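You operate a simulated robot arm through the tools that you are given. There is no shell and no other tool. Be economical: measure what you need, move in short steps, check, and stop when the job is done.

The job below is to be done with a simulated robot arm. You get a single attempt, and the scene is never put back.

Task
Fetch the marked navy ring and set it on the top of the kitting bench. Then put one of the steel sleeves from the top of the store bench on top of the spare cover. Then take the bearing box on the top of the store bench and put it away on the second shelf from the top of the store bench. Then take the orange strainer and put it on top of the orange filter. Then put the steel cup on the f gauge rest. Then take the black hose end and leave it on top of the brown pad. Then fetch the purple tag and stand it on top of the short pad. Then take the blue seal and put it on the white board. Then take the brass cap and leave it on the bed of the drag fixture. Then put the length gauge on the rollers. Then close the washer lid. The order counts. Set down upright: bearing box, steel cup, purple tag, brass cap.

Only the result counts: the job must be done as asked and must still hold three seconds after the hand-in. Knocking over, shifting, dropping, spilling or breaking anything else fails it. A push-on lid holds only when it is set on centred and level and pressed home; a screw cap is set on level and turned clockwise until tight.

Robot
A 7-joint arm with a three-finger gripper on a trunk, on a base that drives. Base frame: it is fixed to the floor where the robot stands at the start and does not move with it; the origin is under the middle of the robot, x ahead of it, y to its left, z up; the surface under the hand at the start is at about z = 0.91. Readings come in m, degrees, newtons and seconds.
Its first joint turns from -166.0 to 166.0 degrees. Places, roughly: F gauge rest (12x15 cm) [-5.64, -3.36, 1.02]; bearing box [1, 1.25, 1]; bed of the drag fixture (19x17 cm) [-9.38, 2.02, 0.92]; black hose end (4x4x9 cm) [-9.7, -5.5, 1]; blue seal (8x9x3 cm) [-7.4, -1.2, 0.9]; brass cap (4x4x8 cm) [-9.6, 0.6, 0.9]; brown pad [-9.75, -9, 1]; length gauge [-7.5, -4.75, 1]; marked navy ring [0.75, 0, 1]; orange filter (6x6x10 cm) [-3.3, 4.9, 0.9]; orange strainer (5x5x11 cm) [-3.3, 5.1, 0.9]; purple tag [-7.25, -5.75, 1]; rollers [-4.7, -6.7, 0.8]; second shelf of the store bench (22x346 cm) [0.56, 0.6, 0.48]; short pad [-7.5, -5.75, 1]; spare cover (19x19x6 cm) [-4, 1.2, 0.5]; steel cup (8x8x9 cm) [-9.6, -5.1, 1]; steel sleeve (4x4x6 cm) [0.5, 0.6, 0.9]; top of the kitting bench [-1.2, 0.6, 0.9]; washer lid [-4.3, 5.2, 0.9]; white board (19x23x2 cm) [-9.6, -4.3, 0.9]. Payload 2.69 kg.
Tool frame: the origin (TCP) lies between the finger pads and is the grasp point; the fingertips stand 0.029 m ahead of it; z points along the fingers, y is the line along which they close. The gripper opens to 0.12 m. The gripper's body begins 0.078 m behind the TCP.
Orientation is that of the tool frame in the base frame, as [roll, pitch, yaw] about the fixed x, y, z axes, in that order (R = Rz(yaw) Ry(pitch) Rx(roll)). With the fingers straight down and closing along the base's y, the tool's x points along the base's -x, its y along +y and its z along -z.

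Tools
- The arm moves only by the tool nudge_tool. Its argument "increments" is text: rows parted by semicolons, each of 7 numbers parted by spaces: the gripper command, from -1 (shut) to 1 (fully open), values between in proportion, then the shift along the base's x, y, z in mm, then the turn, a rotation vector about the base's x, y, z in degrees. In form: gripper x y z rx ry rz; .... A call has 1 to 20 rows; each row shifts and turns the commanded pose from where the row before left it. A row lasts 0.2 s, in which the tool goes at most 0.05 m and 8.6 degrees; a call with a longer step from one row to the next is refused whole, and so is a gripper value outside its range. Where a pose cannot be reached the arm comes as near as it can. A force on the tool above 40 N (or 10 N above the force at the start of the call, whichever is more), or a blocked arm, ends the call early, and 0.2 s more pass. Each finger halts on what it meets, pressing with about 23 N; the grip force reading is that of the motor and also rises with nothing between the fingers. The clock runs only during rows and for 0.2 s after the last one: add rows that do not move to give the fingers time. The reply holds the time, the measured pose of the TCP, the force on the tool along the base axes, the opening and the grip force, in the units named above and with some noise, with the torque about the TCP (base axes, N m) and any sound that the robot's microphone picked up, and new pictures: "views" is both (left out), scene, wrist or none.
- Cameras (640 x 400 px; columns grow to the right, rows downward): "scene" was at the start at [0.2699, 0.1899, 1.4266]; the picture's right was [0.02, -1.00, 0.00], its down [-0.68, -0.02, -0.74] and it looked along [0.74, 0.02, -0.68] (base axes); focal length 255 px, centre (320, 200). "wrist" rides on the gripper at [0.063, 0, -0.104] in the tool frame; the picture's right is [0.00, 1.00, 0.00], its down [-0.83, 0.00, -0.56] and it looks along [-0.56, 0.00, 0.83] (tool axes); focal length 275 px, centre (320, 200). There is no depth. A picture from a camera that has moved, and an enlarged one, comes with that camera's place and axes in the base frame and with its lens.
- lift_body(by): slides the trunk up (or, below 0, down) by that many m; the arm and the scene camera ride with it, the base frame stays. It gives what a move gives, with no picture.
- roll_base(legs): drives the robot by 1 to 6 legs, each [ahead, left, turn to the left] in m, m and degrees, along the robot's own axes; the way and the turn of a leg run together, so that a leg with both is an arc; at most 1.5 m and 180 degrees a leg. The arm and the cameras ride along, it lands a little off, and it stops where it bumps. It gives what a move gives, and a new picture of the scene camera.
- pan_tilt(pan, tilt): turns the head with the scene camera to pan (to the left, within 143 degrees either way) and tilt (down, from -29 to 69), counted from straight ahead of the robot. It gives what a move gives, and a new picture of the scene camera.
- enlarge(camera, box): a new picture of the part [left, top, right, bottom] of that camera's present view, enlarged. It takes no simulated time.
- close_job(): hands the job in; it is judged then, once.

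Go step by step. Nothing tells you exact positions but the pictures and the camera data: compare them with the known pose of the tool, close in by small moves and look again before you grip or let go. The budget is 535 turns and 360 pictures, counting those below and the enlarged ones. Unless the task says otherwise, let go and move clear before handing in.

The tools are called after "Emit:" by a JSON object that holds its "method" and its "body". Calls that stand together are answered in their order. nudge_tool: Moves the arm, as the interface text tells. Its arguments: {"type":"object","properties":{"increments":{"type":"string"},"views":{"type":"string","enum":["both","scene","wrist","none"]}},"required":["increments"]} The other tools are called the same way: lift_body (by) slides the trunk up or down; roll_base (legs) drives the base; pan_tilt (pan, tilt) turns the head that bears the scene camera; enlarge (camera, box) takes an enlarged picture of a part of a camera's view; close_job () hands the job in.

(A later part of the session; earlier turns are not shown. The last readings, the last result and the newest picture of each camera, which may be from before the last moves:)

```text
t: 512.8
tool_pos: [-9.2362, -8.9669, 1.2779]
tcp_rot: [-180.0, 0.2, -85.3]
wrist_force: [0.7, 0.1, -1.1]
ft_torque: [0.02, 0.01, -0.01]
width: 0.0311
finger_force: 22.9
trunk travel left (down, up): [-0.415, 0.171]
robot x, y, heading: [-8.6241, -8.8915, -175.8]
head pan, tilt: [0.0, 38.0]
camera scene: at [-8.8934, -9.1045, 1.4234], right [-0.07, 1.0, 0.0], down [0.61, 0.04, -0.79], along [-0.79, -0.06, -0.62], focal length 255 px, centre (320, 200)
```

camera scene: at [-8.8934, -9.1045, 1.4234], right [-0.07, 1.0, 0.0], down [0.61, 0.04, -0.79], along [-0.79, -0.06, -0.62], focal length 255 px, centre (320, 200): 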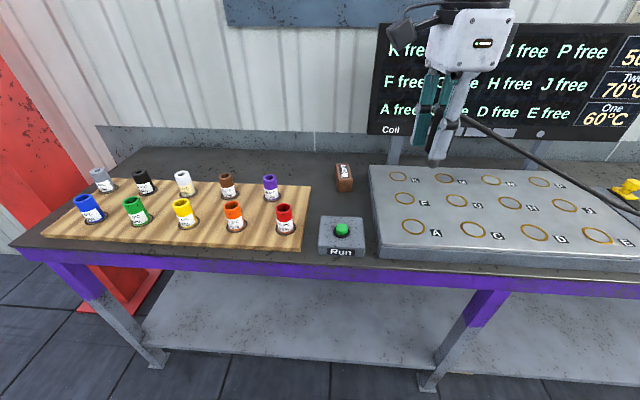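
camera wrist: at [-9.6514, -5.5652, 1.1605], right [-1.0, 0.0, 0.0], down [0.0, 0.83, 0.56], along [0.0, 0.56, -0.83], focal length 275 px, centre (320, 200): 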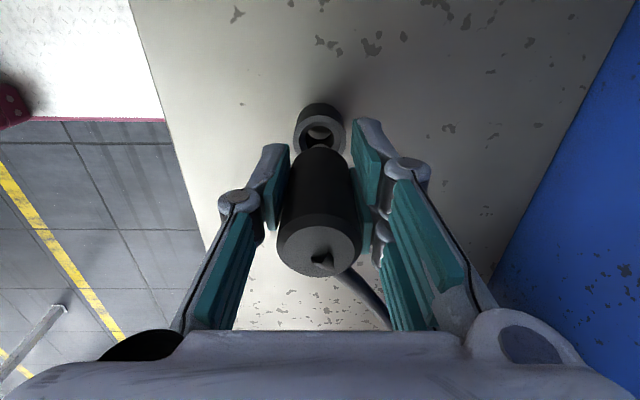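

Emit:
{"method": "enlarge", "body": {"camera": "scene", "box": [290, 140, 400, 260]}}

Emit:
{"method": "enlarge", "body": {"camera": "scene", "box": [30, 130, 330, 270]}}

```text
3.33 times, centred on (345, 200) of scene
camera zoom: at [-8.8934, -9.1045, 1.4234], right [-0.07, 1.0, 0.0], down [0.61, 0.04, -0.79], along [-0.79, -0.06, -0.62], focal length 850 px, centre (237, 200)
```

zoom: 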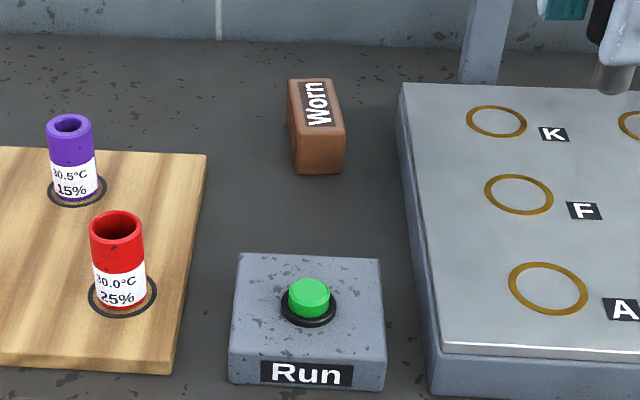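

```text
2.13 times, centred on (180, 200) of scene
camera zoom: at [-8.8934, -9.1045, 1.4234], right [-0.07, 1.0, 0.0], down [0.61, 0.04, -0.79], along [-0.79, -0.06, -0.62], focal length 544 px, centre (619, 200)
```

zoom: 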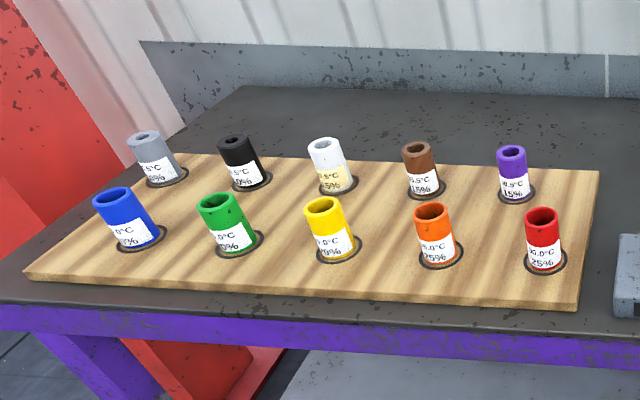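

The brown pad is the brown "Worn" block near (-9.67, -9.08), top z≈0.944. Let me look at the hose end's bottom.

Emit:
{"method": "enlarge", "body": {"camera": "scene", "box": [400, 60, 500, 180]}}

```text
3.33 times, centred on (450, 120) of scene
camera zoom: at [-8.8934, -9.1045, 1.4234], right [-0.07, 1.0, 0.0], down [0.61, 0.04, -0.79], along [-0.79, -0.06, -0.62], focal length 850 px, centre (-113, 467)
```

zoom: 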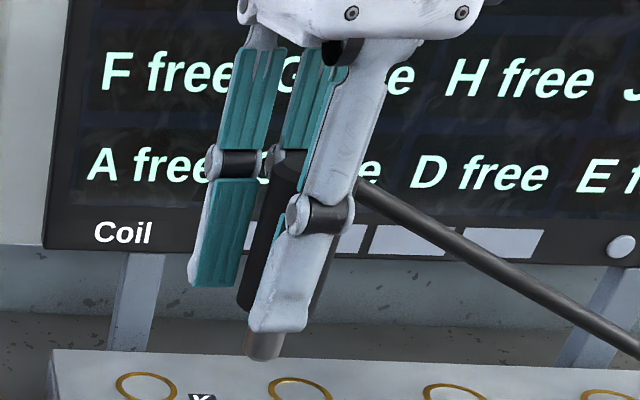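

The tip is ~1.5 cm wide, bottom ≈ TCP-0.054. I'll move closer and square up.

Emit:
{"method": "roll_base", "body": {"legs": [[0, 0, -4.2], [0.26, 0.11, 0]]}}

Emit:
{"method": "enlarge", "body": {"camera": "scene", "box": [280, 140, 480, 290]}}

```text
t: 515.2
tool_pos: [-9.4983, -9.027, 1.2794]
tcp_rot: [179.9, 0.1, -89.6]
wrist_force: [0.1, -0.7, -1.5]
ft_torque: [-0.02, -0.01, -0.02]
width: 0.0312
finger_force: 23.1
trunk travel left (down, up): [-0.415, 0.171]
robot x, y, heading: [-8.884, -8.9989, 179.7]
head pan, tilt: [0.0, 38.0]
camera scene: at [-9.1675, -9.1905, 1.4235], right [0.0, 1.0, 0.0], down [0.62, 0.0, -0.79], along [-0.79, 0.0, -0.62], focal length 255 px, centre (320, 200)
```

scene: 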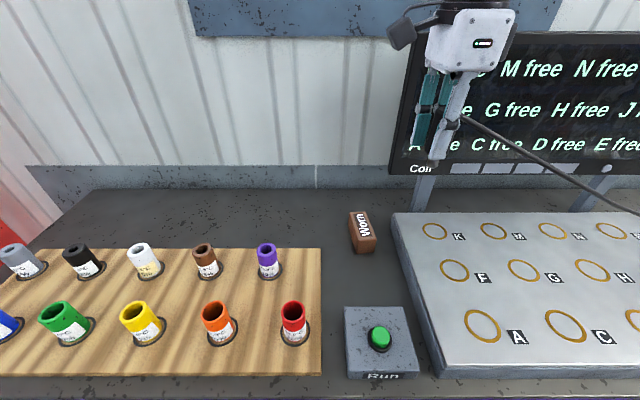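

```text
2.67 times, centred on (380, 215) of scene
camera zoom: at [-9.1675, -9.1905, 1.4235], right [0.0, 1.0, 0.0], down [0.62, 0.0, -0.79], along [-0.79, 0.0, -0.62], focal length 680 px, centre (160, 160)
```

zoom: 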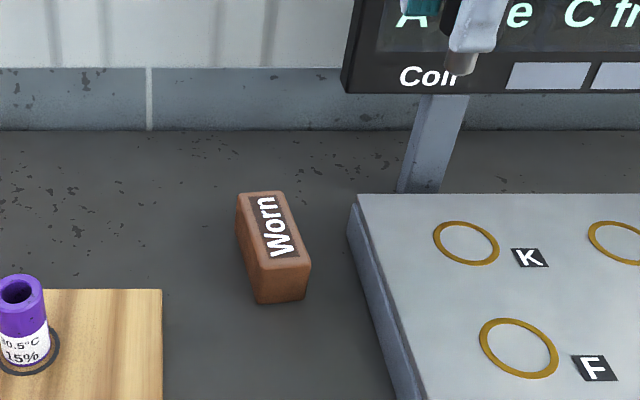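

Pad top centre ≈ (-9.665, -9.077), top z≈0.95. Move above and check with both cameras.

Emit:
{"method": "nudge_tool", "body": {"increments": "-1 -40 -13 -20 0 0 -0.4;-1 -40 -13 -30 0 0 0;-1 -40 -13 -40 0 0 0;-1 -40 -12 -40 0 0 0;-1 -7 0 -40 0 0 0;-1 0 0 -40 0 0 0;-1 0 0 0 0 0 0", "views": "both"}}

Emit:
{"method": "enlarge", "body": {"camera": "scene", "box": [300, 120, 420, 270]}}

```text
refused: row 2 steps farther than a row can; nothing moved
```

```text
2.67 times, centred on (360, 195) of scene
camera zoom: at [-9.1675, -9.1905, 1.4235], right [0.0, 1.0, 0.0], down [0.62, 0.0, -0.79], along [-0.79, 0.0, -0.62], focal length 680 px, centre (213, 213)
```

zoom: 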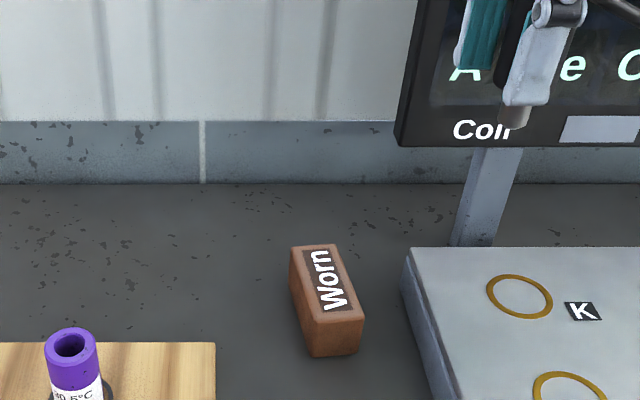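

Emit:
{"method": "nudge_tool", "body": {"increments": "-1 -42 -13 0 0 0 -0.4;-1 -42 -13 0 0 0 0;-1 -42 -13 -15 0 0 0;-1 -41 -12 -20 0 0 0;-1 0 0 -48 0 0 0;-1 0 0 -48 0 0 0;-1 0 0 -48 0 0 0;-1 0 0 -40 0 0 0;-1 0 0 0 0 0 0", "views": "both"}}

Emit:
{"method": "enlarge", "body": {"camera": "scene", "box": [300, 120, 420, 270]}}

```text
t: 517.2
tool_pos: [-9.666, -9.0768, 1.0572]
tcp_rot: [179.9, 0.1, -90.0]
wrist_force: [-0.5, -0.8, -1.6]
ft_torque: [-0.03, 0.0, 0.0]
width: 0.0313
finger_force: 22.6
trunk travel left (down, up): [-0.415, 0.171]
robot x, y, heading: [-8.883, -9.0005, 179.8]
head pan, tilt: [0.0, 38.0]
camera scene: at [-9.1676, -9.1905, 1.4234], right [0.0, 1.0, 0.0], down [0.62, 0.0, -0.79], along [-0.79, 0.0, -0.62], focal length 255 px, centre (320, 200)
camera wrist: at [-9.6655, -9.1406, 1.1628], right [-1.0, 0.0, 0.0], down [0.0, 0.83, 0.56], along [0.0, 0.56, -0.83], focal length 275 px, centre (320, 200)
```

scene: 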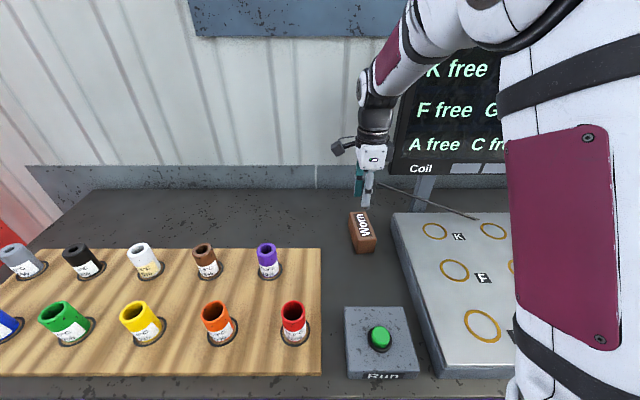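
wrist: 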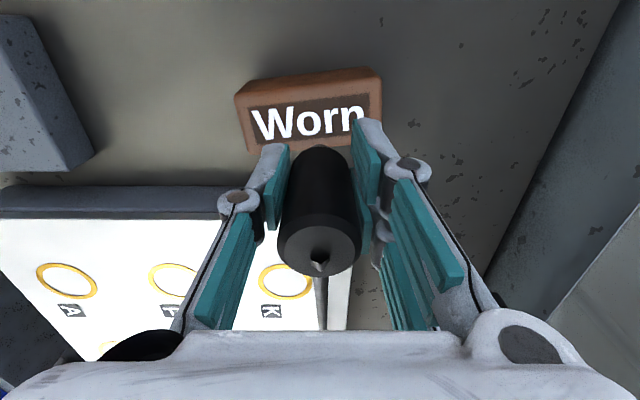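

```text
2.67 times, centred on (360, 195) of scene
camera zoom: at [-9.1676, -9.1905, 1.4234], right [0.0, 1.0, 0.0], down [0.62, 0.0, -0.79], along [-0.79, 0.0, -0.62], focal length 680 px, centre (213, 213)
```

zoom: 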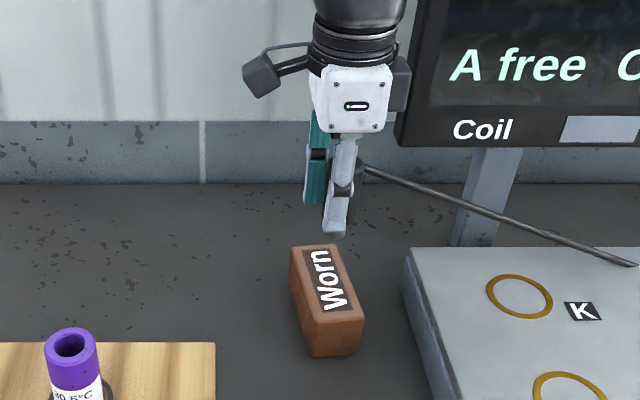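

Emit:
{"method": "nudge_tool", "body": {"increments": "-1 5 1 -25 0 0 0;-1 0 0 -15 0 0 0;-1 0 0 -4 0 0 0;-1 0 0 0 0 0 0", "views": "none"}}

Emit:
{"method": "enlarge", "body": {"camera": "scene", "box": [330, 160, 400, 260]}}

```text
t: 518.2
tool_pos: [-9.6615, -9.0784, 1.0138]
tcp_rot: [-179.9, 0.1, -89.9]
wrist_force: [-0.7, 0.1, -0.9]
ft_torque: [-0.03, 0.0, -0.01]
width: 0.0311
finger_force: 23.3
trunk travel left (down, up): [-0.415, 0.171]
robot x, y, heading: [-8.8845, -8.999, 179.7]
head pan, tilt: [0.0, 38.0]
```

```text
4.00 times, centred on (365, 210) of scene
camera zoom: at [-9.1676, -9.1905, 1.4234], right [0.0, 1.0, 0.0], down [0.62, 0.0, -0.79], along [-0.79, 0.0, -0.62], focal length 1020 px, centre (140, 160)
```

zoom: 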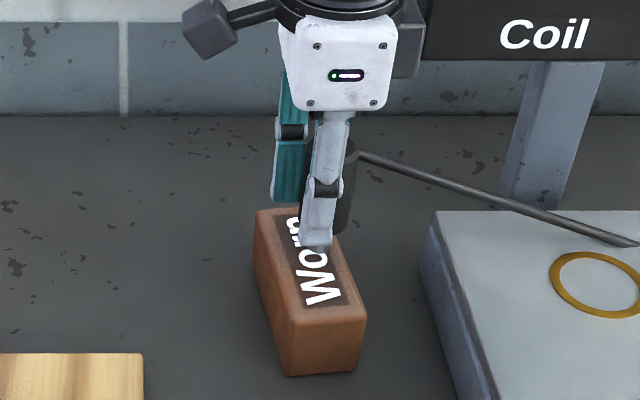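

Emit:
{"method": "nudge_tool", "body": {"increments": "-1 3 0 -3 0 0 0;-1 0 0 -2 0 0 0;-1 0 0 -2 0 0 0;-1 0 0 -2 0 0 0;-1 0 0 -2 0 0 0;-1 0 0 0 0 0 0", "views": "none"}}

```text
t: 519.6
tool_pos: [-9.6593, -9.0777, 1.0056]
tcp_rot: [179.8, 0.0, -90.0]
wrist_force: [-5.4, -0.4, 15.8]
ft_torque: [0.15, 0.24, 0.04]
width: 0.0309
finger_force: 23.0
trunk travel left (down, up): [-0.415, 0.171]
robot x, y, heading: [-8.8835, -8.9971, 179.5]
head pan, tilt: [0.0, 38.0]
```

Emit:
{"method": "nudge_tool", "body": {"increments": "-1 0 0 1.5 0 0 0;-1 0 0 0 0 0 0;-0.45 0 0 0 0 0 0;-0.35 0 0 0 0 0 0;-0.2 0 0 0 0 0 0;-0.2 0 0 0 0 0 0", "views": "both"}}

Emit:
{"method": "enlarge", "body": {"camera": "scene", "box": [330, 160, 400, 260]}}

```text
t: 521.0
tool_pos: [-9.6579, -9.0768, 1.0063]
tcp_rot: [179.9, 0.2, -90.0]
wrist_force: [0.0, -0.1, 0.6]
ft_torque: [-0.01, -0.01, 0.01]
width: 0.048
finger_force: 0.2
trunk travel left (down, up): [-0.415, 0.171]
robot x, y, heading: [-8.8856, -9.001, 180.0]
head pan, tilt: [0.0, 38.0]
camera scene: at [-9.1675, -9.1905, 1.4234], right [0.0, 1.0, 0.0], down [0.62, 0.0, -0.79], along [-0.79, 0.0, -0.62], focal length 255 px, centre (320, 200)
camera wrist: at [-9.6584, -9.1407, 1.1112], right [-1.0, 0.0, 0.0], down [0.0, 0.83, 0.56], along [0.0, 0.56, -0.83], focal length 275 px, centre (320, 200)
```

scene: 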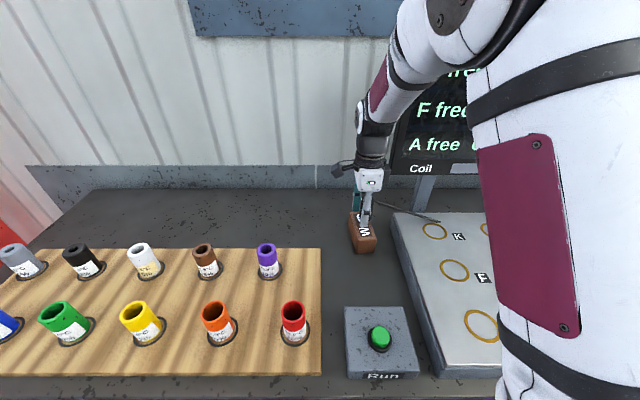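
wrist: 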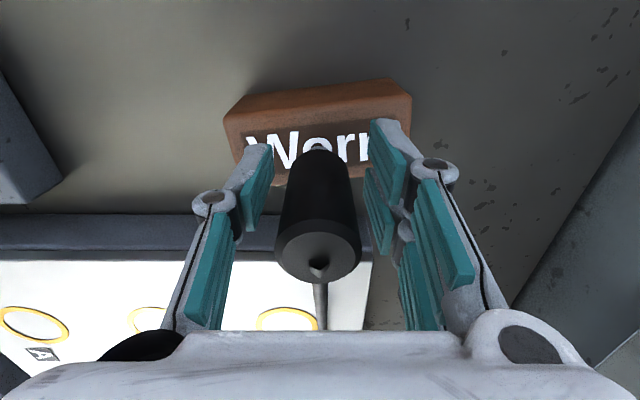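

```text
4.00 times, centred on (365, 210) of scene
camera zoom: at [-9.1675, -9.1905, 1.4234], right [0.0, 1.0, 0.0], down [0.62, 0.0, -0.79], along [-0.79, 0.0, -0.62], focal length 1020 px, centre (140, 160)
```

zoom: 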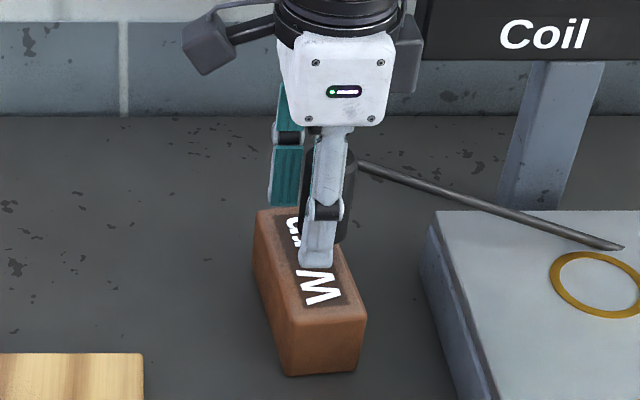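

It stands upright. Open fully and rise straight up.

Emit:
{"method": "nudge_tool", "body": {"increments": "0 0 0 0 0 0 0;0.2 0 0 0 0 0 0;0.2 0 0 20 0 0 0;0.2 0 0 40 0 0 0;0.2 0 0 48 0 0 0;0.2 0 0 48 0 0 0;0.2 0 0 48 0 0 0;0.2 40 0 10 0 0 0;0.2 40 0 0 0 0 0;0.2 0 0 0 0 0 0", "views": "scene"}}

Emit:
{"method": "enlarge", "body": {"camera": "scene", "box": [330, 150, 430, 270]}}

```text
t: 523.2
tool_pos: [-9.5776, -9.0782, 1.2188]
tcp_rot: [180.0, 0.2, -90.0]
wrist_force: [-0.3, 0.9, 0.3]
ft_torque: [0.0, -0.01, -0.02]
width: 0.0722
finger_force: 0.0
trunk travel left (down, up): [-0.415, 0.171]
robot x, y, heading: [-8.8841, -9.0011, 180.1]
head pan, tilt: [0.0, 38.0]
camera scene: at [-9.1676, -9.1905, 1.4234], right [0.0, 1.0, 0.0], down [0.62, 0.0, -0.79], along [-0.79, 0.0, -0.62], focal length 255 px, centre (320, 200)
```

scene: 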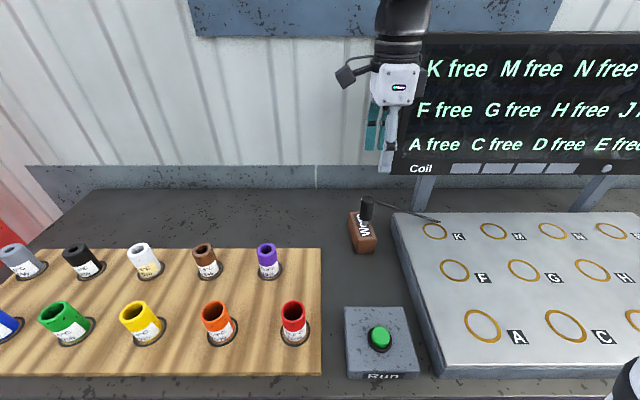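

```text
3.33 times, centred on (380, 210) of scene
camera zoom: at [-9.1676, -9.1905, 1.4234], right [0.0, 1.0, 0.0], down [0.62, 0.0, -0.79], along [-0.79, 0.0, -0.62], focal length 850 px, centre (120, 167)
```

zoom: 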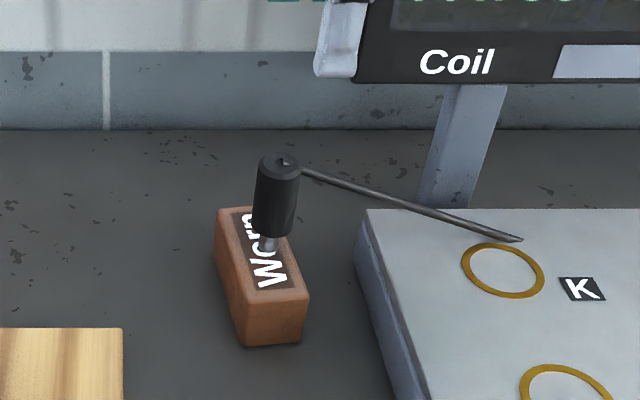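

The hose end stands on the brown pad. Next the purple tag: go back north, cross through the gap and come down the east side of the tables.

Emit:
{"method": "nudge_tool", "body": {"increments": "0.2 30 0 0 0 0 8.2;0.2 0 0 0 0 0 8.2;0.2 0 0 0 0 0 8.2;0.2 0 0 0 0 0 8.2;0.2 0 0 0 0 0 8.2;0.2 0 0 0 0 0 8.2;0.2 0 0 0 0 0 8.2;0.2 0 0 0 0 0 8.2;0.2 0 0 0 0 0 8.2;0.2 0 0 0 0 0 8.2;0.2 0 0 0 0 0 8;0.2 0 0 0 0 0 0", "views": "none"}}

Emit:
{"method": "roll_base", "body": {"legs": [[-0.19, 0, 0], [0, -1.3, 0], [0, -1.3, 0]]}}

```text
t: 525.8
tool_pos: [-9.5488, -9.0778, 1.2211]
tcp_rot: [-179.9, 0.1, 0.1]
wrist_force: [0.7, -0.7, -0.5]
ft_torque: [0.03, 0.01, 0.01]
width: 0.0721
finger_force: 0.0
trunk travel left (down, up): [-0.415, 0.171]
robot x, y, heading: [-8.888, -8.9953, 179.7]
head pan, tilt: [0.0, 38.0]
```

```text
t: 539.5
tool_pos: [-9.3457, -6.5031, 1.2204]
tcp_rot: [179.9, 0.1, -0.4]
wrist_force: [0.1, -0.4, 0.1]
ft_torque: [-0.01, -0.01, 0.03]
width: 0.0722
finger_force: 0.1
trunk travel left (down, up): [-0.415, 0.171]
robot x, y, heading: [-8.6839, -6.4265, 179.2]
head pan, tilt: [0.0, 38.0]
camera scene: at [-8.9662, -6.6197, 1.4234], right [0.01, 1.0, 0.0], down [0.62, -0.01, -0.79], along [-0.79, 0.01, -0.62], focal length 255 px, centre (320, 200)
```

scene: 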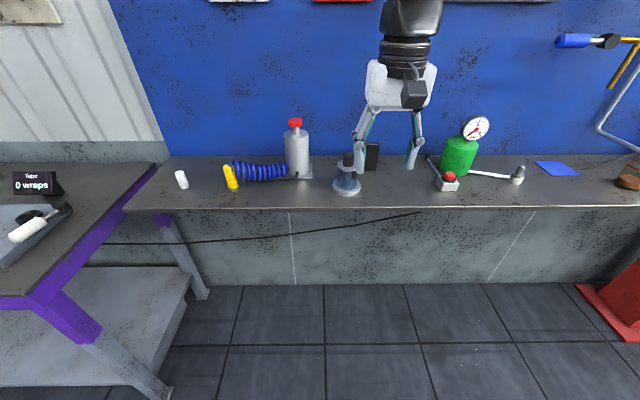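

Emit:
{"method": "roll_base", "body": {"legs": [[-0.2, 0, 0.8], [0, -1.05, 0], [0, -1.05, 0], [0, -1.03, 0]]}}

```text
t: 556.0
tool_pos: [-9.1908, -3.4034, 1.2194]
tcp_rot: [179.9, 0.1, 1.2]
wrist_force: [0.6, -0.3, 0.4]
ft_torque: [0.01, -0.03, 0.0]
width: 0.0717
finger_force: 0.1
trunk travel left (down, up): [-0.415, 0.171]
robot x, y, heading: [-8.5253, -3.311, -178.7]
head pan, tilt: [0.0, 38.0]
camera scene: at [-8.8078, -3.5088, 1.4234], right [-0.02, 1.0, 0.0], down [0.62, 0.01, -0.79], along [-0.79, -0.01, -0.62], focal length 255 px, centre (320, 200)
```

scene: 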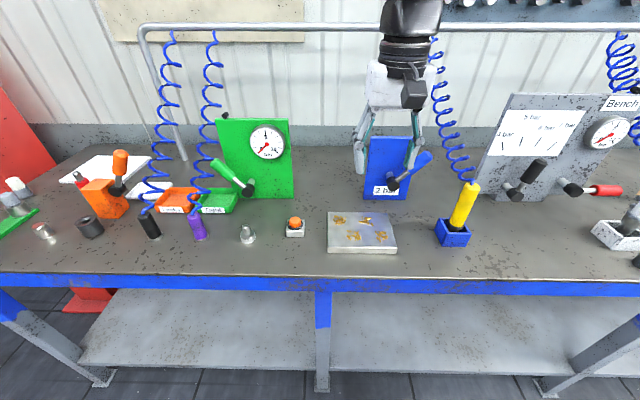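

Emit:
{"method": "roll_base", "body": {"legs": [[0, 0, -1.3], [-1.05, 0, 0], [-1.05, 0, 0]]}}

Emit:
{"method": "pan_tilt", "body": {"pan": 60, "tilt": 30}}

```text
t: 566.7
tool_pos: [-7.0911, -3.3861, 1.2204]
tcp_rot: [-179.9, 0.1, 1.0]
wrist_force: [-0.6, 0.3, -0.2]
ft_torque: [0.01, 0.0, 0.06]
width: 0.072
finger_force: 0.0
trunk travel left (down, up): [-0.415, 0.171]
robot x, y, heading: [-6.4275, -3.2919, -179.1]
head pan, tilt: [0.0, 38.0]
camera scene: at [-6.7089, -3.4914, 1.4234], right [-0.02, 1.0, 0.0], down [0.62, 0.01, -0.79], along [-0.79, -0.01, -0.62], focal length 255 px, centre (320, 200)
```

scene: 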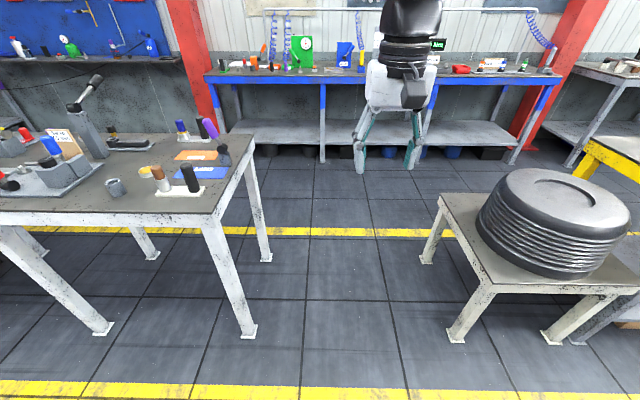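

```text
t: 568.0
tool_pos: [-7.0907, -3.386, 1.2207]
tcp_rot: [-180.0, 0.1, 1.1]
wrist_force: [0.7, -0.9, 0.2]
ft_torque: [-0.02, 0.0, 0.01]
width: 0.072
finger_force: 0.1
trunk travel left (down, up): [-0.415, 0.171]
robot x, y, heading: [-6.4306, -3.2971, -179.0]
head pan, tilt: [60.0, 30.0]
camera scene: at [-6.6666, -3.569, 1.4358], right [-0.87, 0.49, 0.0], down [0.24, 0.44, -0.87], along [-0.42, -0.76, -0.5], focal length 255 px, centre (320, 200)
```

scene: 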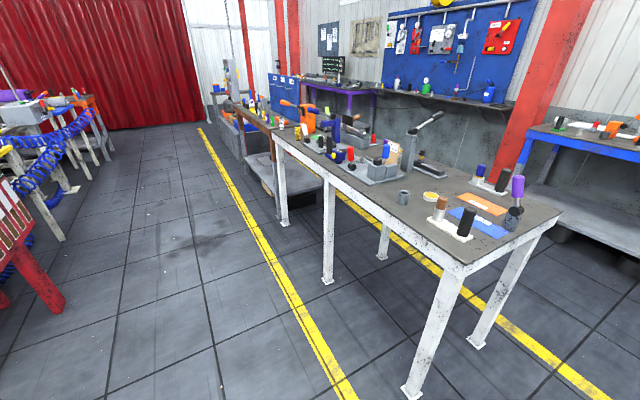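

Emit:
{"method": "roll_base", "body": {"legs": [[0, 0, -0.9], [0.0, 1.2, 0], [0, 1.2, 0]]}}

Emit:
{"method": "pan_tilt", "body": {"pan": 0, "tilt": 38}}

```text
t: 580.3
tool_pos: [-6.9907, -5.8509, 1.2204]
tcp_rot: [179.9, 0.1, 3.5]
wrist_force: [0.9, 0.7, 0.3]
ft_torque: [0.0, 0.01, 0.02]
width: 0.072
finger_force: 0.1
trunk travel left (down, up): [-0.415, 0.171]
robot x, y, heading: [-6.3326, -5.7312, -176.6]
head pan, tilt: [60.0, 30.0]
camera scene: at [-6.5578, -6.0155, 1.4358], right [-0.89, 0.45, 0.0], down [0.23, 0.45, -0.87], along [-0.39, -0.77, -0.5], focal length 255 px, centre (320, 200)
```

scene: 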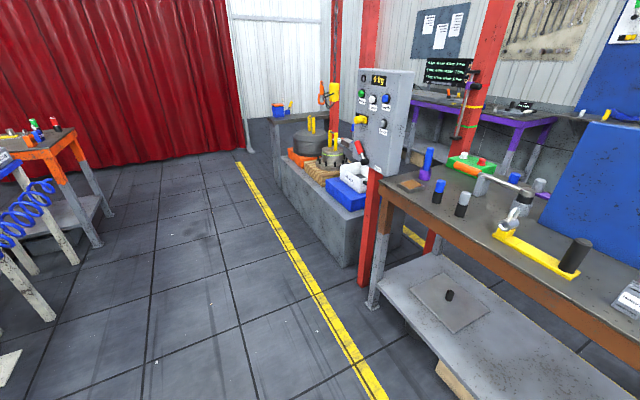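

```text
t: 581.6
tool_pos: [-6.9902, -5.8507, 1.2221]
tcp_rot: [180.0, 0.1, 3.4]
wrist_force: [-0.1, 0.4, 0.2]
ft_torque: [0.02, -0.02, 0.01]
width: 0.0721
finger_force: 0.1
trunk travel left (down, up): [-0.415, 0.171]
robot x, y, heading: [-6.3316, -5.7333, -176.7]
head pan, tilt: [0.0, 38.0]
camera scene: at [-6.6032, -5.9397, 1.4234], right [-0.06, 1.0, 0.0], down [0.61, 0.04, -0.79], along [-0.79, -0.05, -0.62], focal length 255 px, centre (320, 200)
```

scene: 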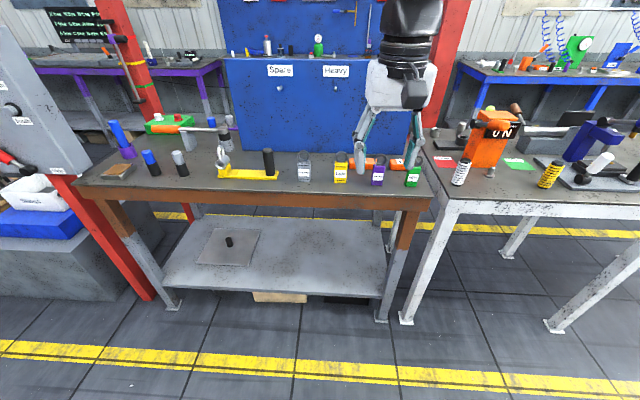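

Emit:
{"method": "enlarge", "body": {"camera": "scene", "box": [280, 130, 440, 210]}}

Emit:
{"method": "enlarge", "body": {"camera": "scene", "box": [80, 100, 300, 210]}}

```text
4.00 times, centred on (360, 170) of scene
camera zoom: at [-6.6032, -5.9397, 1.4234], right [-0.06, 1.0, 0.0], down [0.61, 0.04, -0.79], along [-0.79, -0.05, -0.62], focal length 1020 px, centre (160, 320)
```

zoom: 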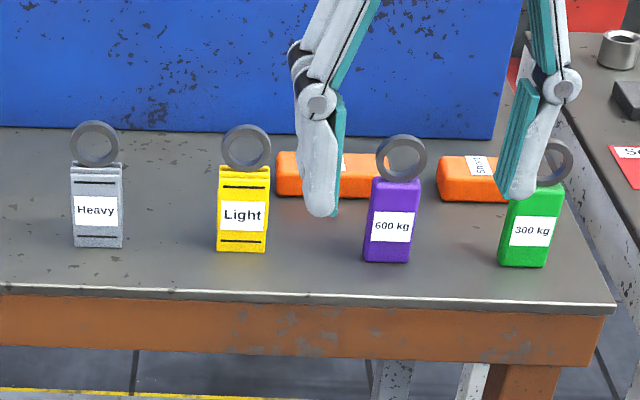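

```text
2.91 times, centred on (190, 155) of scene
camera zoom: at [-6.6032, -5.9397, 1.4234], right [-0.06, 1.0, 0.0], down [0.61, 0.04, -0.79], along [-0.79, -0.05, -0.62], focal length 742 px, centre (698, 331)
```

zoom: 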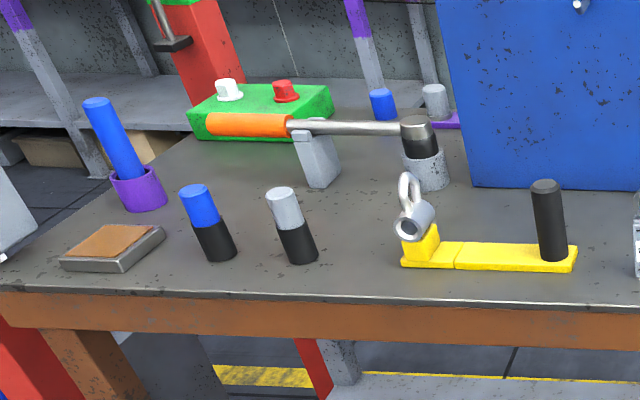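

The purple "600 kg" tag (block with ring) is clear; two orange pads lie behind, partly hidden. Move the hand aside to read their labels.

Emit:
{"method": "nudge_tool", "body": {"increments": "0.2 0 -40 20 0 0 0;0.2 0 -45 20 0 0 0;0.2 0 -45 20 0 0 0;0.2 0 0 0 0 0 0", "views": "none"}}

Emit:
{"method": "enlarge", "body": {"camera": "scene", "box": [330, 130, 450, 210]}}

```text
t: 582.6
tool_pos: [-6.9877, -5.977, 1.2791]
tcp_rot: [-180.0, 0.1, 3.4]
wrist_force: [0.0, -0.2, -0.2]
ft_torque: [0.01, -0.02, 0.01]
width: 0.0721
finger_force: 0.0
trunk travel left (down, up): [-0.415, 0.171]
robot x, y, heading: [-6.3298, -5.7316, -176.6]
head pan, tilt: [0.0, 38.0]
```

```text
5.00 times, centred on (390, 170) of scene
camera zoom: at [-6.6032, -5.9396, 1.4234], right [-0.06, 1.0, 0.0], down [0.61, 0.04, -0.79], along [-0.79, -0.04, -0.62], focal length 1275 px, centre (-30, 350)
```

zoom: 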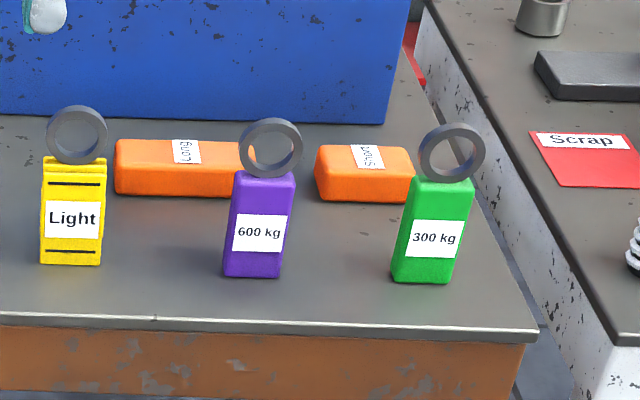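

"Short" pad centre ≈ (-7.50, -5.685), top z≈0.922; tag at ≈(-7.37, -5.786). Square up, move in 0.42 m, then rotate the gripper so it closes along x on the tag's faces.

Emit:
{"method": "roll_base", "body": {"legs": [[0, 0, -3.4], [0.42, 0, 0]]}}

Emit:
{"method": "nudge_tool", "body": {"increments": "0.2 20 20 0 0 0 -8.2;0.2 20 20 0 0 0 -8.2;0.2 0 20 0 0 0 -8.2;0.2 0 20 0 0 0 -8.2;0.2 0 0 0 0 0 -8.2;0.2 0 0 0 0 0 -8.2;0.2 0 0 0 0 0 -8.2;0.2 0 0 0 0 0 -8.2;0.2 0 0 0 0 0 -8.2;0.2 0 0 0 0 0 -8.2;0.2 0 0 0 0 0 -8;0.2 0 0 0 0 0 0", "views": "both"}}

```text
t: 585.7
tool_pos: [-7.4334, -5.9467, 1.278]
tcp_rot: [-180.0, 0.1, 0.6]
wrist_force: [-0.8, -1.2, 0.2]
ft_torque: [-0.02, -0.03, 0.0]
width: 0.0718
finger_force: 0.1
trunk travel left (down, up): [-0.415, 0.171]
robot x, y, heading: [-6.7654, -5.7342, -179.7]
head pan, tilt: [0.0, 38.0]
camera scene: at [-7.0466, -5.9269, 1.4235], right [-0.01, 1.0, 0.0], down [0.62, 0.0, -0.79], along [-0.79, -0.01, -0.62], focal length 255 px, centre (320, 200)
```

scene: 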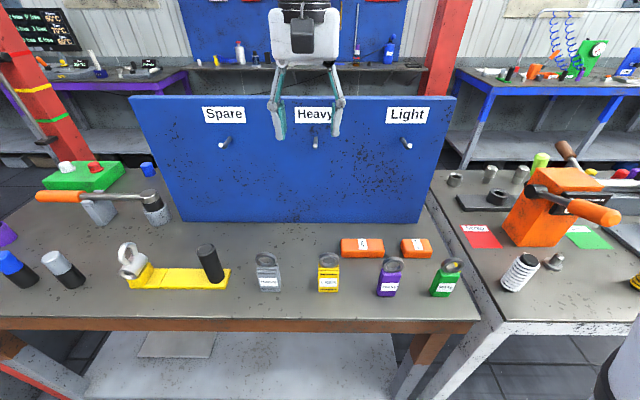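

```text
t: 588.3
tool_pos: [-7.3927, -5.8668, 1.277]
tcp_rot: [-180.0, 0.1, -89.5]
wrist_force: [0.6, 0.4, 0.6]
ft_torque: [-0.01, 0.01, -0.01]
width: 0.0719
finger_force: 0.1
trunk travel left (down, up): [-0.415, 0.171]
robot x, y, heading: [-6.7657, -5.7347, -179.6]
head pan, tilt: [0.0, 38.0]
camera scene: at [-7.0466, -5.9269, 1.4234], right [-0.01, 1.0, 0.0], down [0.62, 0.0, -0.79], along [-0.79, -0.01, -0.62], focal length 255 px, centre (320, 200)
camera wrist: at [-7.3916, -5.9302, 1.3826], right [-1.0, -0.01, 0.0], down [-0.01, 0.83, 0.56], along [-0.01, 0.56, -0.83], focal length 275 px, centre (320, 200)
```

scene: 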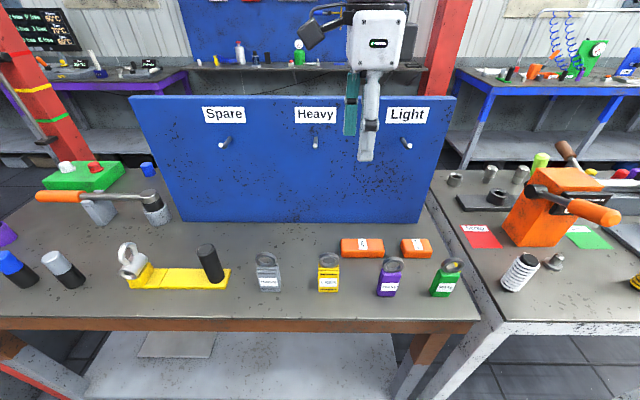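
wrist: 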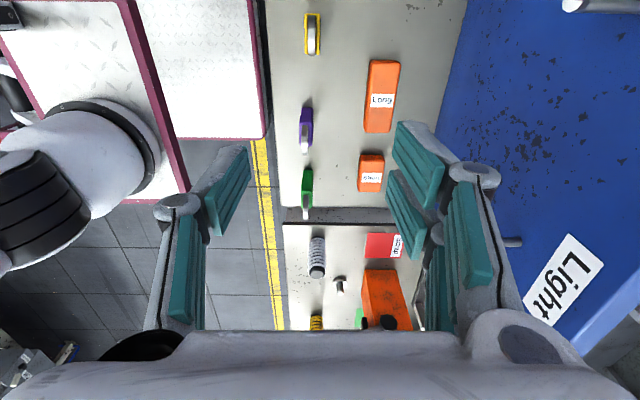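

Positions confirmed from above: tag (-7.372, -5.789), short pad (-7.495, -5.684). Descend over the tag.

Emit:
{"method": "nudge_tool", "body": {"increments": "0.0 10 38 0 0 0 -0.5;0.0 10 39 0 0 0 0;0.0 0 0 -48 0 0 0;0.0 0 0 -48 0 0 0;0.0 0 0 -48 0 0 0;0.0 0 0 -36 0 0 0;0.0 0 0 0 0 0 0", "views": "both"}}

```text
t: 589.9
tool_pos: [-7.3755, -5.7903, 1.094]
tcp_rot: [-180.0, 0.1, -89.9]
wrist_force: [-0.1, -0.4, -0.4]
ft_torque: [-0.01, 0.02, 0.03]
width: 0.0599
finger_force: 0.1
trunk travel left (down, up): [-0.415, 0.171]
robot x, y, heading: [-6.7658, -5.7347, -179.9]
head pan, tilt: [0.0, 38.0]
camera scene: at [-7.0465, -5.9269, 1.4235], right [-0.01, 1.0, 0.0], down [0.62, 0.0, -0.79], along [-0.79, -0.01, -0.62], focal length 255 px, centre (320, 200)
camera wrist: at [-7.3753, -5.8529, 1.2003], right [-1.0, -0.01, 0.0], down [-0.01, 0.83, 0.56], along [0.0, 0.56, -0.83], focal length 275 px, centre (320, 200)
```

scene: 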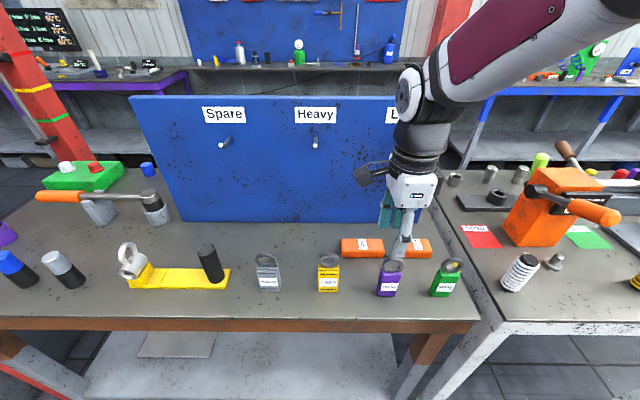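
wrist: 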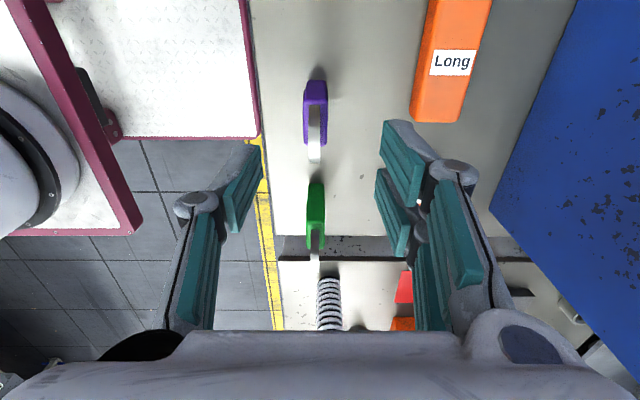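

Emit:
{"method": "nudge_tool", "body": {"increments": "0.0 4 -3 -45 0 0 0;0.0 0 0 -45 0 0 0;0.0 0 0 -38 0 0 0;0.0 0 0 0 0 0 0", "views": "wrist"}}

```text
t: 590.9
tool_pos: [-7.3703, -5.7952, 0.9673]
tcp_rot: [-180.0, 0.1, -89.9]
wrist_force: [-0.5, -1.2, -1.0]
ft_torque: [-0.02, 0.01, 0.0]
width: 0.0601
finger_force: 0.1
trunk travel left (down, up): [-0.415, 0.171]
robot x, y, heading: [-6.7676, -5.7361, -179.6]
head pan, tilt: [0.0, 38.0]
camera wrist: at [-7.3703, -5.8577, 1.0731], right [-1.0, -0.01, 0.0], down [-0.01, 0.83, 0.56], along [0.0, 0.56, -0.83], focal length 275 px, centre (320, 200)
```

wrist: 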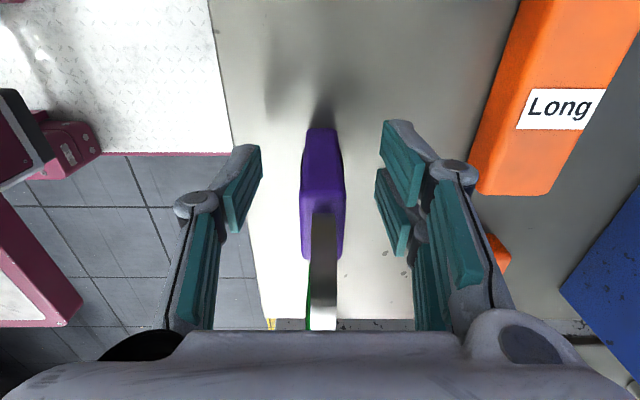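

Emit:
{"method": "nudge_tool", "body": {"increments": "0.0 0 8 0 0 0 0;-0.4 0 0 0 0 0 0;-1 0 0 0 0 0 0;-1 0 0 0 0 0 0;-1 0 0 0 0 0 0", "views": "none"}}

Emit:
{"method": "nudge_tool", "body": {"increments": "-1 0 0 20 0 0 0;-1 0 0 40 0 0 0;-1 0 0 40 0 0 0;-1 0 0 40 0 0 0;-1 -30 20 0 0 0 0;-1 -30 20 0 0 0 0;-1 0 0 0 0 0 0", "views": "both"}}

```text
t: 592.1
tool_pos: [-7.3704, -5.7843, 0.9693]
tcp_rot: [180.0, 0.1, -89.9]
wrist_force: [-1.6, -0.6, 3.0]
ft_torque: [-0.03, 0.02, -0.01]
width: 0.0199
finger_force: 23.2
trunk travel left (down, up): [-0.415, 0.171]
robot x, y, heading: [-6.7657, -5.7328, -179.5]
head pan, tilt: [0.0, 38.0]
```

```text
t: 593.7
tool_pos: [-7.4287, -5.7429, 1.1093]
tcp_rot: [180.0, 0.0, -89.9]
wrist_force: [-0.1, -0.2, -0.1]
ft_torque: [0.0, 0.02, 0.02]
width: 0.0197
finger_force: 23.4
trunk travel left (down, up): [-0.415, 0.171]
robot x, y, heading: [-6.7687, -5.7338, -179.5]
head pan, tilt: [0.0, 38.0]
camera scene: at [-7.0465, -5.9269, 1.4234], right [-0.01, 1.0, 0.0], down [0.62, 0.0, -0.79], along [-0.79, -0.01, -0.62], focal length 255 px, centre (320, 200)
camera wrist: at [-7.4286, -5.8053, 1.2143], right [-1.0, -0.01, 0.0], down [-0.01, 0.83, 0.56], along [0.0, 0.56, -0.83], focal length 275 px, centre (320, 200)
```

scene: 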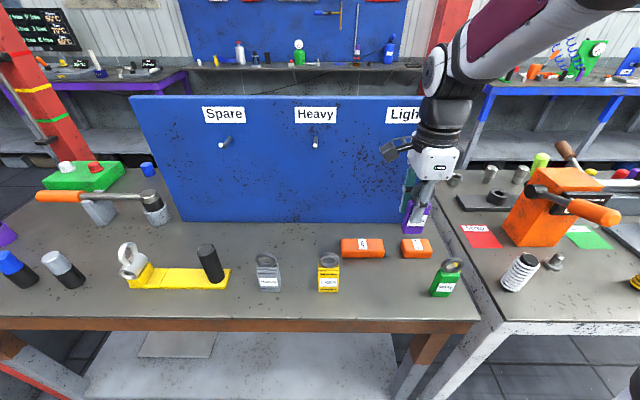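
wrist: 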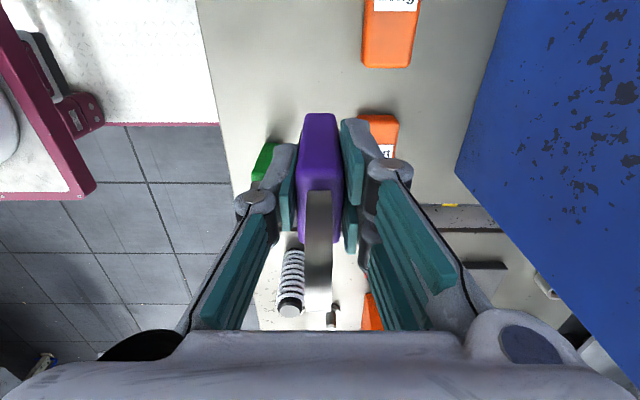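

Emit:
{"method": "enlarge", "body": {"camera": "scene", "box": [370, 190, 470, 280]}}

```text
4.44 times, centred on (420, 235) of scene
camera zoom: at [-7.0465, -5.9269, 1.4234], right [-0.01, 1.0, 0.0], down [0.62, 0.0, -0.79], along [-0.79, -0.01, -0.62], focal length 1133 px, centre (-124, 44)
```

zoom: 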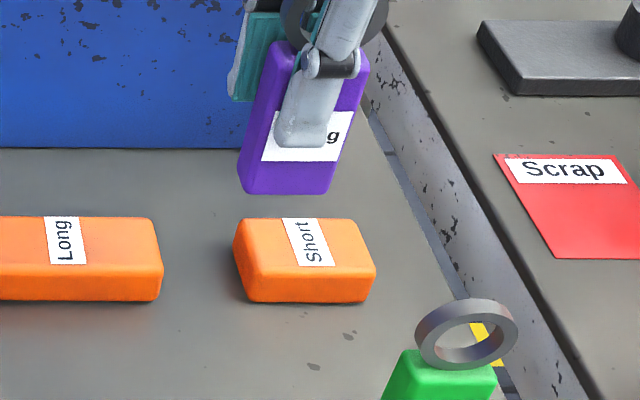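

Emit:
{"method": "nudge_tool", "body": {"increments": "-1 -33 28 0 0 0 0;-1 -33 28 0 0 0 0;-1 0 0 -45 0 0 0;-1 0 0 -45 0 0 0;-1 0 0 0 0 0 0", "views": "wrist"}}

Emit:
{"method": "enlarge", "body": {"camera": "scene", "box": [370, 190, 470, 280]}}

```text
t: 594.9
tool_pos: [-7.4919, -5.6875, 1.0171]
tcp_rot: [-180.0, 0.1, -89.9]
wrist_force: [-0.1, -0.8, -1.1]
ft_torque: [-0.02, -0.02, -0.01]
width: 0.0198
finger_force: 22.6
trunk travel left (down, up): [-0.415, 0.171]
robot x, y, heading: [-6.7652, -5.7336, -179.3]
head pan, tilt: [0.0, 38.0]
camera wrist: at [-7.4929, -5.7511, 1.1222], right [-1.0, -0.01, 0.0], down [-0.01, 0.83, 0.56], along [0.0, 0.56, -0.83], focal length 275 px, centre (320, 200)
```

wrist: 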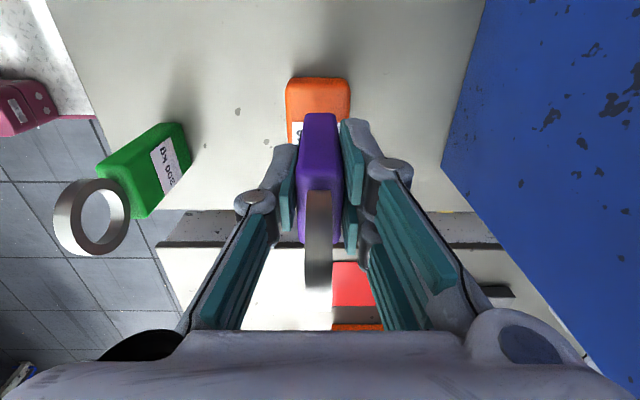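

```text
4.44 times, centred on (420, 235) of scene
camera zoom: at [-7.0466, -5.9268, 1.4235], right [-0.01, 1.0, 0.0], down [0.62, 0.0, -0.79], along [-0.79, -0.01, -0.62], focal length 1133 px, centre (-124, 44)
```

zoom: 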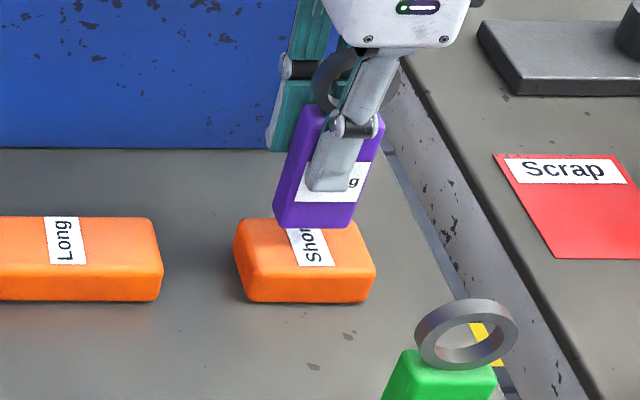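

Emit:
{"method": "nudge_tool", "body": {"increments": "-1 0 0 -8 0 0 0;-1 0 0 -4 0 0 0;-1 0 0 -3 0 0 0;-1 0 0 -2 0 0 0;-1 0 0 0 0 0 0", "views": "none"}}

```text
t: 596.1
tool_pos: [-7.4949, -5.6897, 1.003]
tcp_rot: [-179.9, 0.1, -89.9]
wrist_force: [0.3, 0.0, -2.3]
ft_torque: [0.02, -0.01, -0.02]
width: 0.0199
finger_force: 23.8
trunk travel left (down, up): [-0.415, 0.171]
robot x, y, heading: [-6.7667, -5.7333, -179.5]
head pan, tilt: [0.0, 38.0]
```

Emit:
{"method": "nudge_tool", "body": {"increments": "-1 0 0 -2 0 0 0;-1 0 0 -2 0 0 0;-1 0 0 -2 0 0 0;-1 0 0 0 0 0 0", "views": "none"}}

```text
t: 597.1
tool_pos: [-7.4954, -5.6889, 0.9977]
tcp_rot: [179.7, 0.1, -89.9]
wrist_force: [-1.0, -2.6, 20.3]
ft_torque: [-0.1, 0.03, 0.01]
width: 0.0197
finger_force: 23.2
trunk travel left (down, up): [-0.415, 0.171]
robot x, y, heading: [-6.765, -5.7338, -179.5]
head pan, tilt: [0.0, 38.0]
```

Contact. Ease off, release slowly and check.

Emit:
{"method": "nudge_tool", "body": {"increments": "-1 0 0 1 0 0 0;-1 0 0 0 0 0 0;-0.6 0 0 0 0 0 0;-0.5 0 0 0 0 0 0;-0.35 0 0 0 0 0 0;-0.2 0 0 0 0 0 0;-0.2 0 0 0 0 0 0", "views": "wrist"}}

Emit:
{"method": "enlarge", "body": {"camera": "scene", "box": [370, 190, 470, 280]}}

```text
t: 598.7
tool_pos: [-7.4952, -5.6886, 0.9978]
tcp_rot: [-180.0, 0.1, -89.8]
wrist_force: [0.1, -0.1, 0.2]
ft_torque: [0.0, 0.04, 0.01]
width: 0.0482
finger_force: 0.0
trunk travel left (down, up): [-0.415, 0.171]
robot x, y, heading: [-6.7698, -5.7329, -179.4]
head pan, tilt: [0.0, 38.0]
camera wrist: at [-7.4943, -5.7512, 1.1024], right [-1.0, -0.01, 0.0], down [-0.01, 0.83, 0.56], along [0.0, 0.56, -0.83], focal length 275 px, centre (320, 200)
```

wrist: 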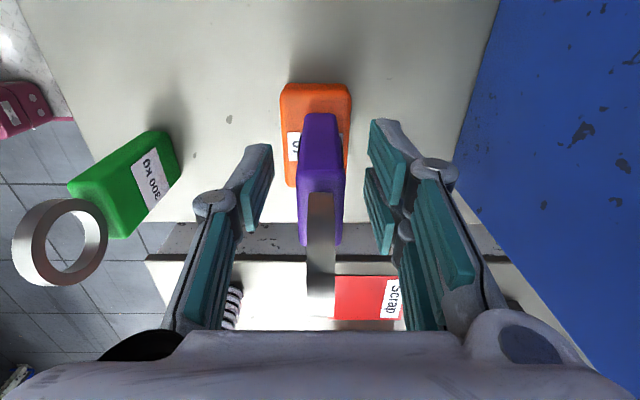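

```text
4.44 times, centred on (420, 235) of scene
camera zoom: at [-7.0466, -5.9269, 1.4234], right [-0.01, 1.0, 0.0], down [0.62, 0.0, -0.79], along [-0.79, -0.01, -0.62], focal length 1133 px, centre (-124, 44)
```

zoom: 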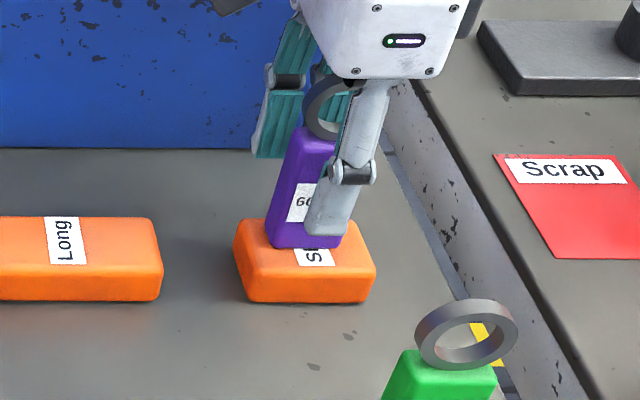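

It stands upright on the short pad. Rise straight up and clear.

Emit:
{"method": "nudge_tool", "body": {"increments": "-0.1 0 0 0 0 0 0;-0.1 0 0 20 0 0 0;-0.1 0 0 45 0 0 0;-0.1 0 0 48 0 0 0;-0.1 0 0 48 0 0 0;-0.1 0 0 48 0 0 0;0 40 0 20 0 0 8;0 40 0 0 0 0 8;0 30 0 0 0 0 8;0 0 0 0 0 0 8;0 0 0 0 0 0 8;0 0 0 0 0 0 8;0 0 0 0 0 0 8;0 0 0 0 0 0 8;0 0 0 0 0 0 8;0 0 0 0 0 0 8;0 0 0 0 0 0 8;0 0 0 0 0 0 2;0 0 0 0 0 0 0", "views": "scene"}}

Emit:
{"method": "enlarge", "body": {"camera": "scene", "box": [330, 190, 470, 300]}}

```text
t: 602.7
tool_pos: [-7.3849, -5.689, 1.2273]
tcp_rot: [180.0, 0.1, 0.2]
wrist_force: [0.3, 0.1, 0.2]
ft_torque: [-0.01, 0.0, 0.02]
width: 0.0603
finger_force: 0.0
trunk travel left (down, up): [-0.415, 0.171]
robot x, y, heading: [-6.7703, -5.7367, -180.0]
head pan, tilt: [0.0, 38.0]
camera scene: at [-7.0466, -5.9269, 1.4234], right [-0.01, 1.0, 0.0], down [0.62, 0.0, -0.79], along [-0.79, -0.01, -0.62], focal length 255 px, centre (320, 200)
```

scene: 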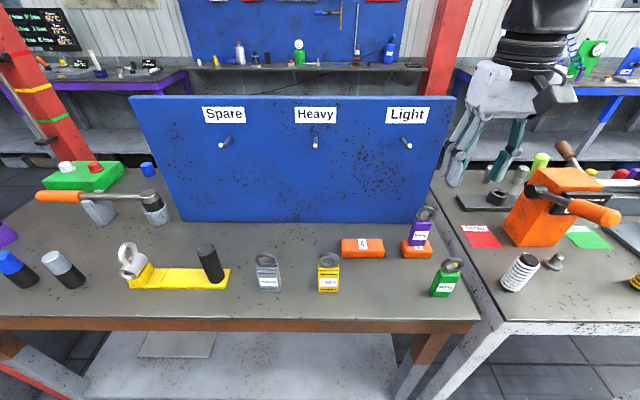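

```text
3.64 times, centred on (400, 245) of scene
camera zoom: at [-7.0466, -5.9269, 1.4234], right [-0.01, 1.0, 0.0], down [0.62, 0.0, -0.79], along [-0.79, -0.01, -0.62], focal length 927 px, centre (29, 36)
```

zoom: 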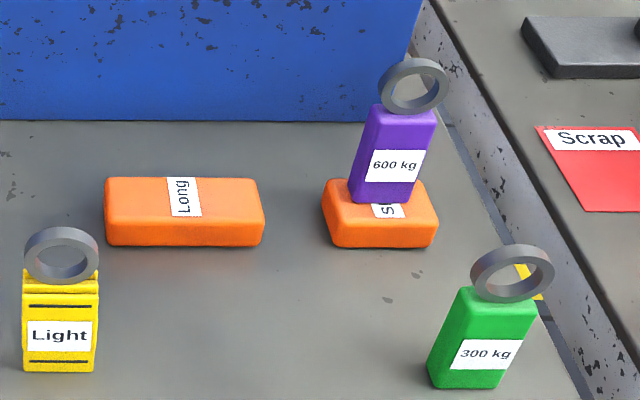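

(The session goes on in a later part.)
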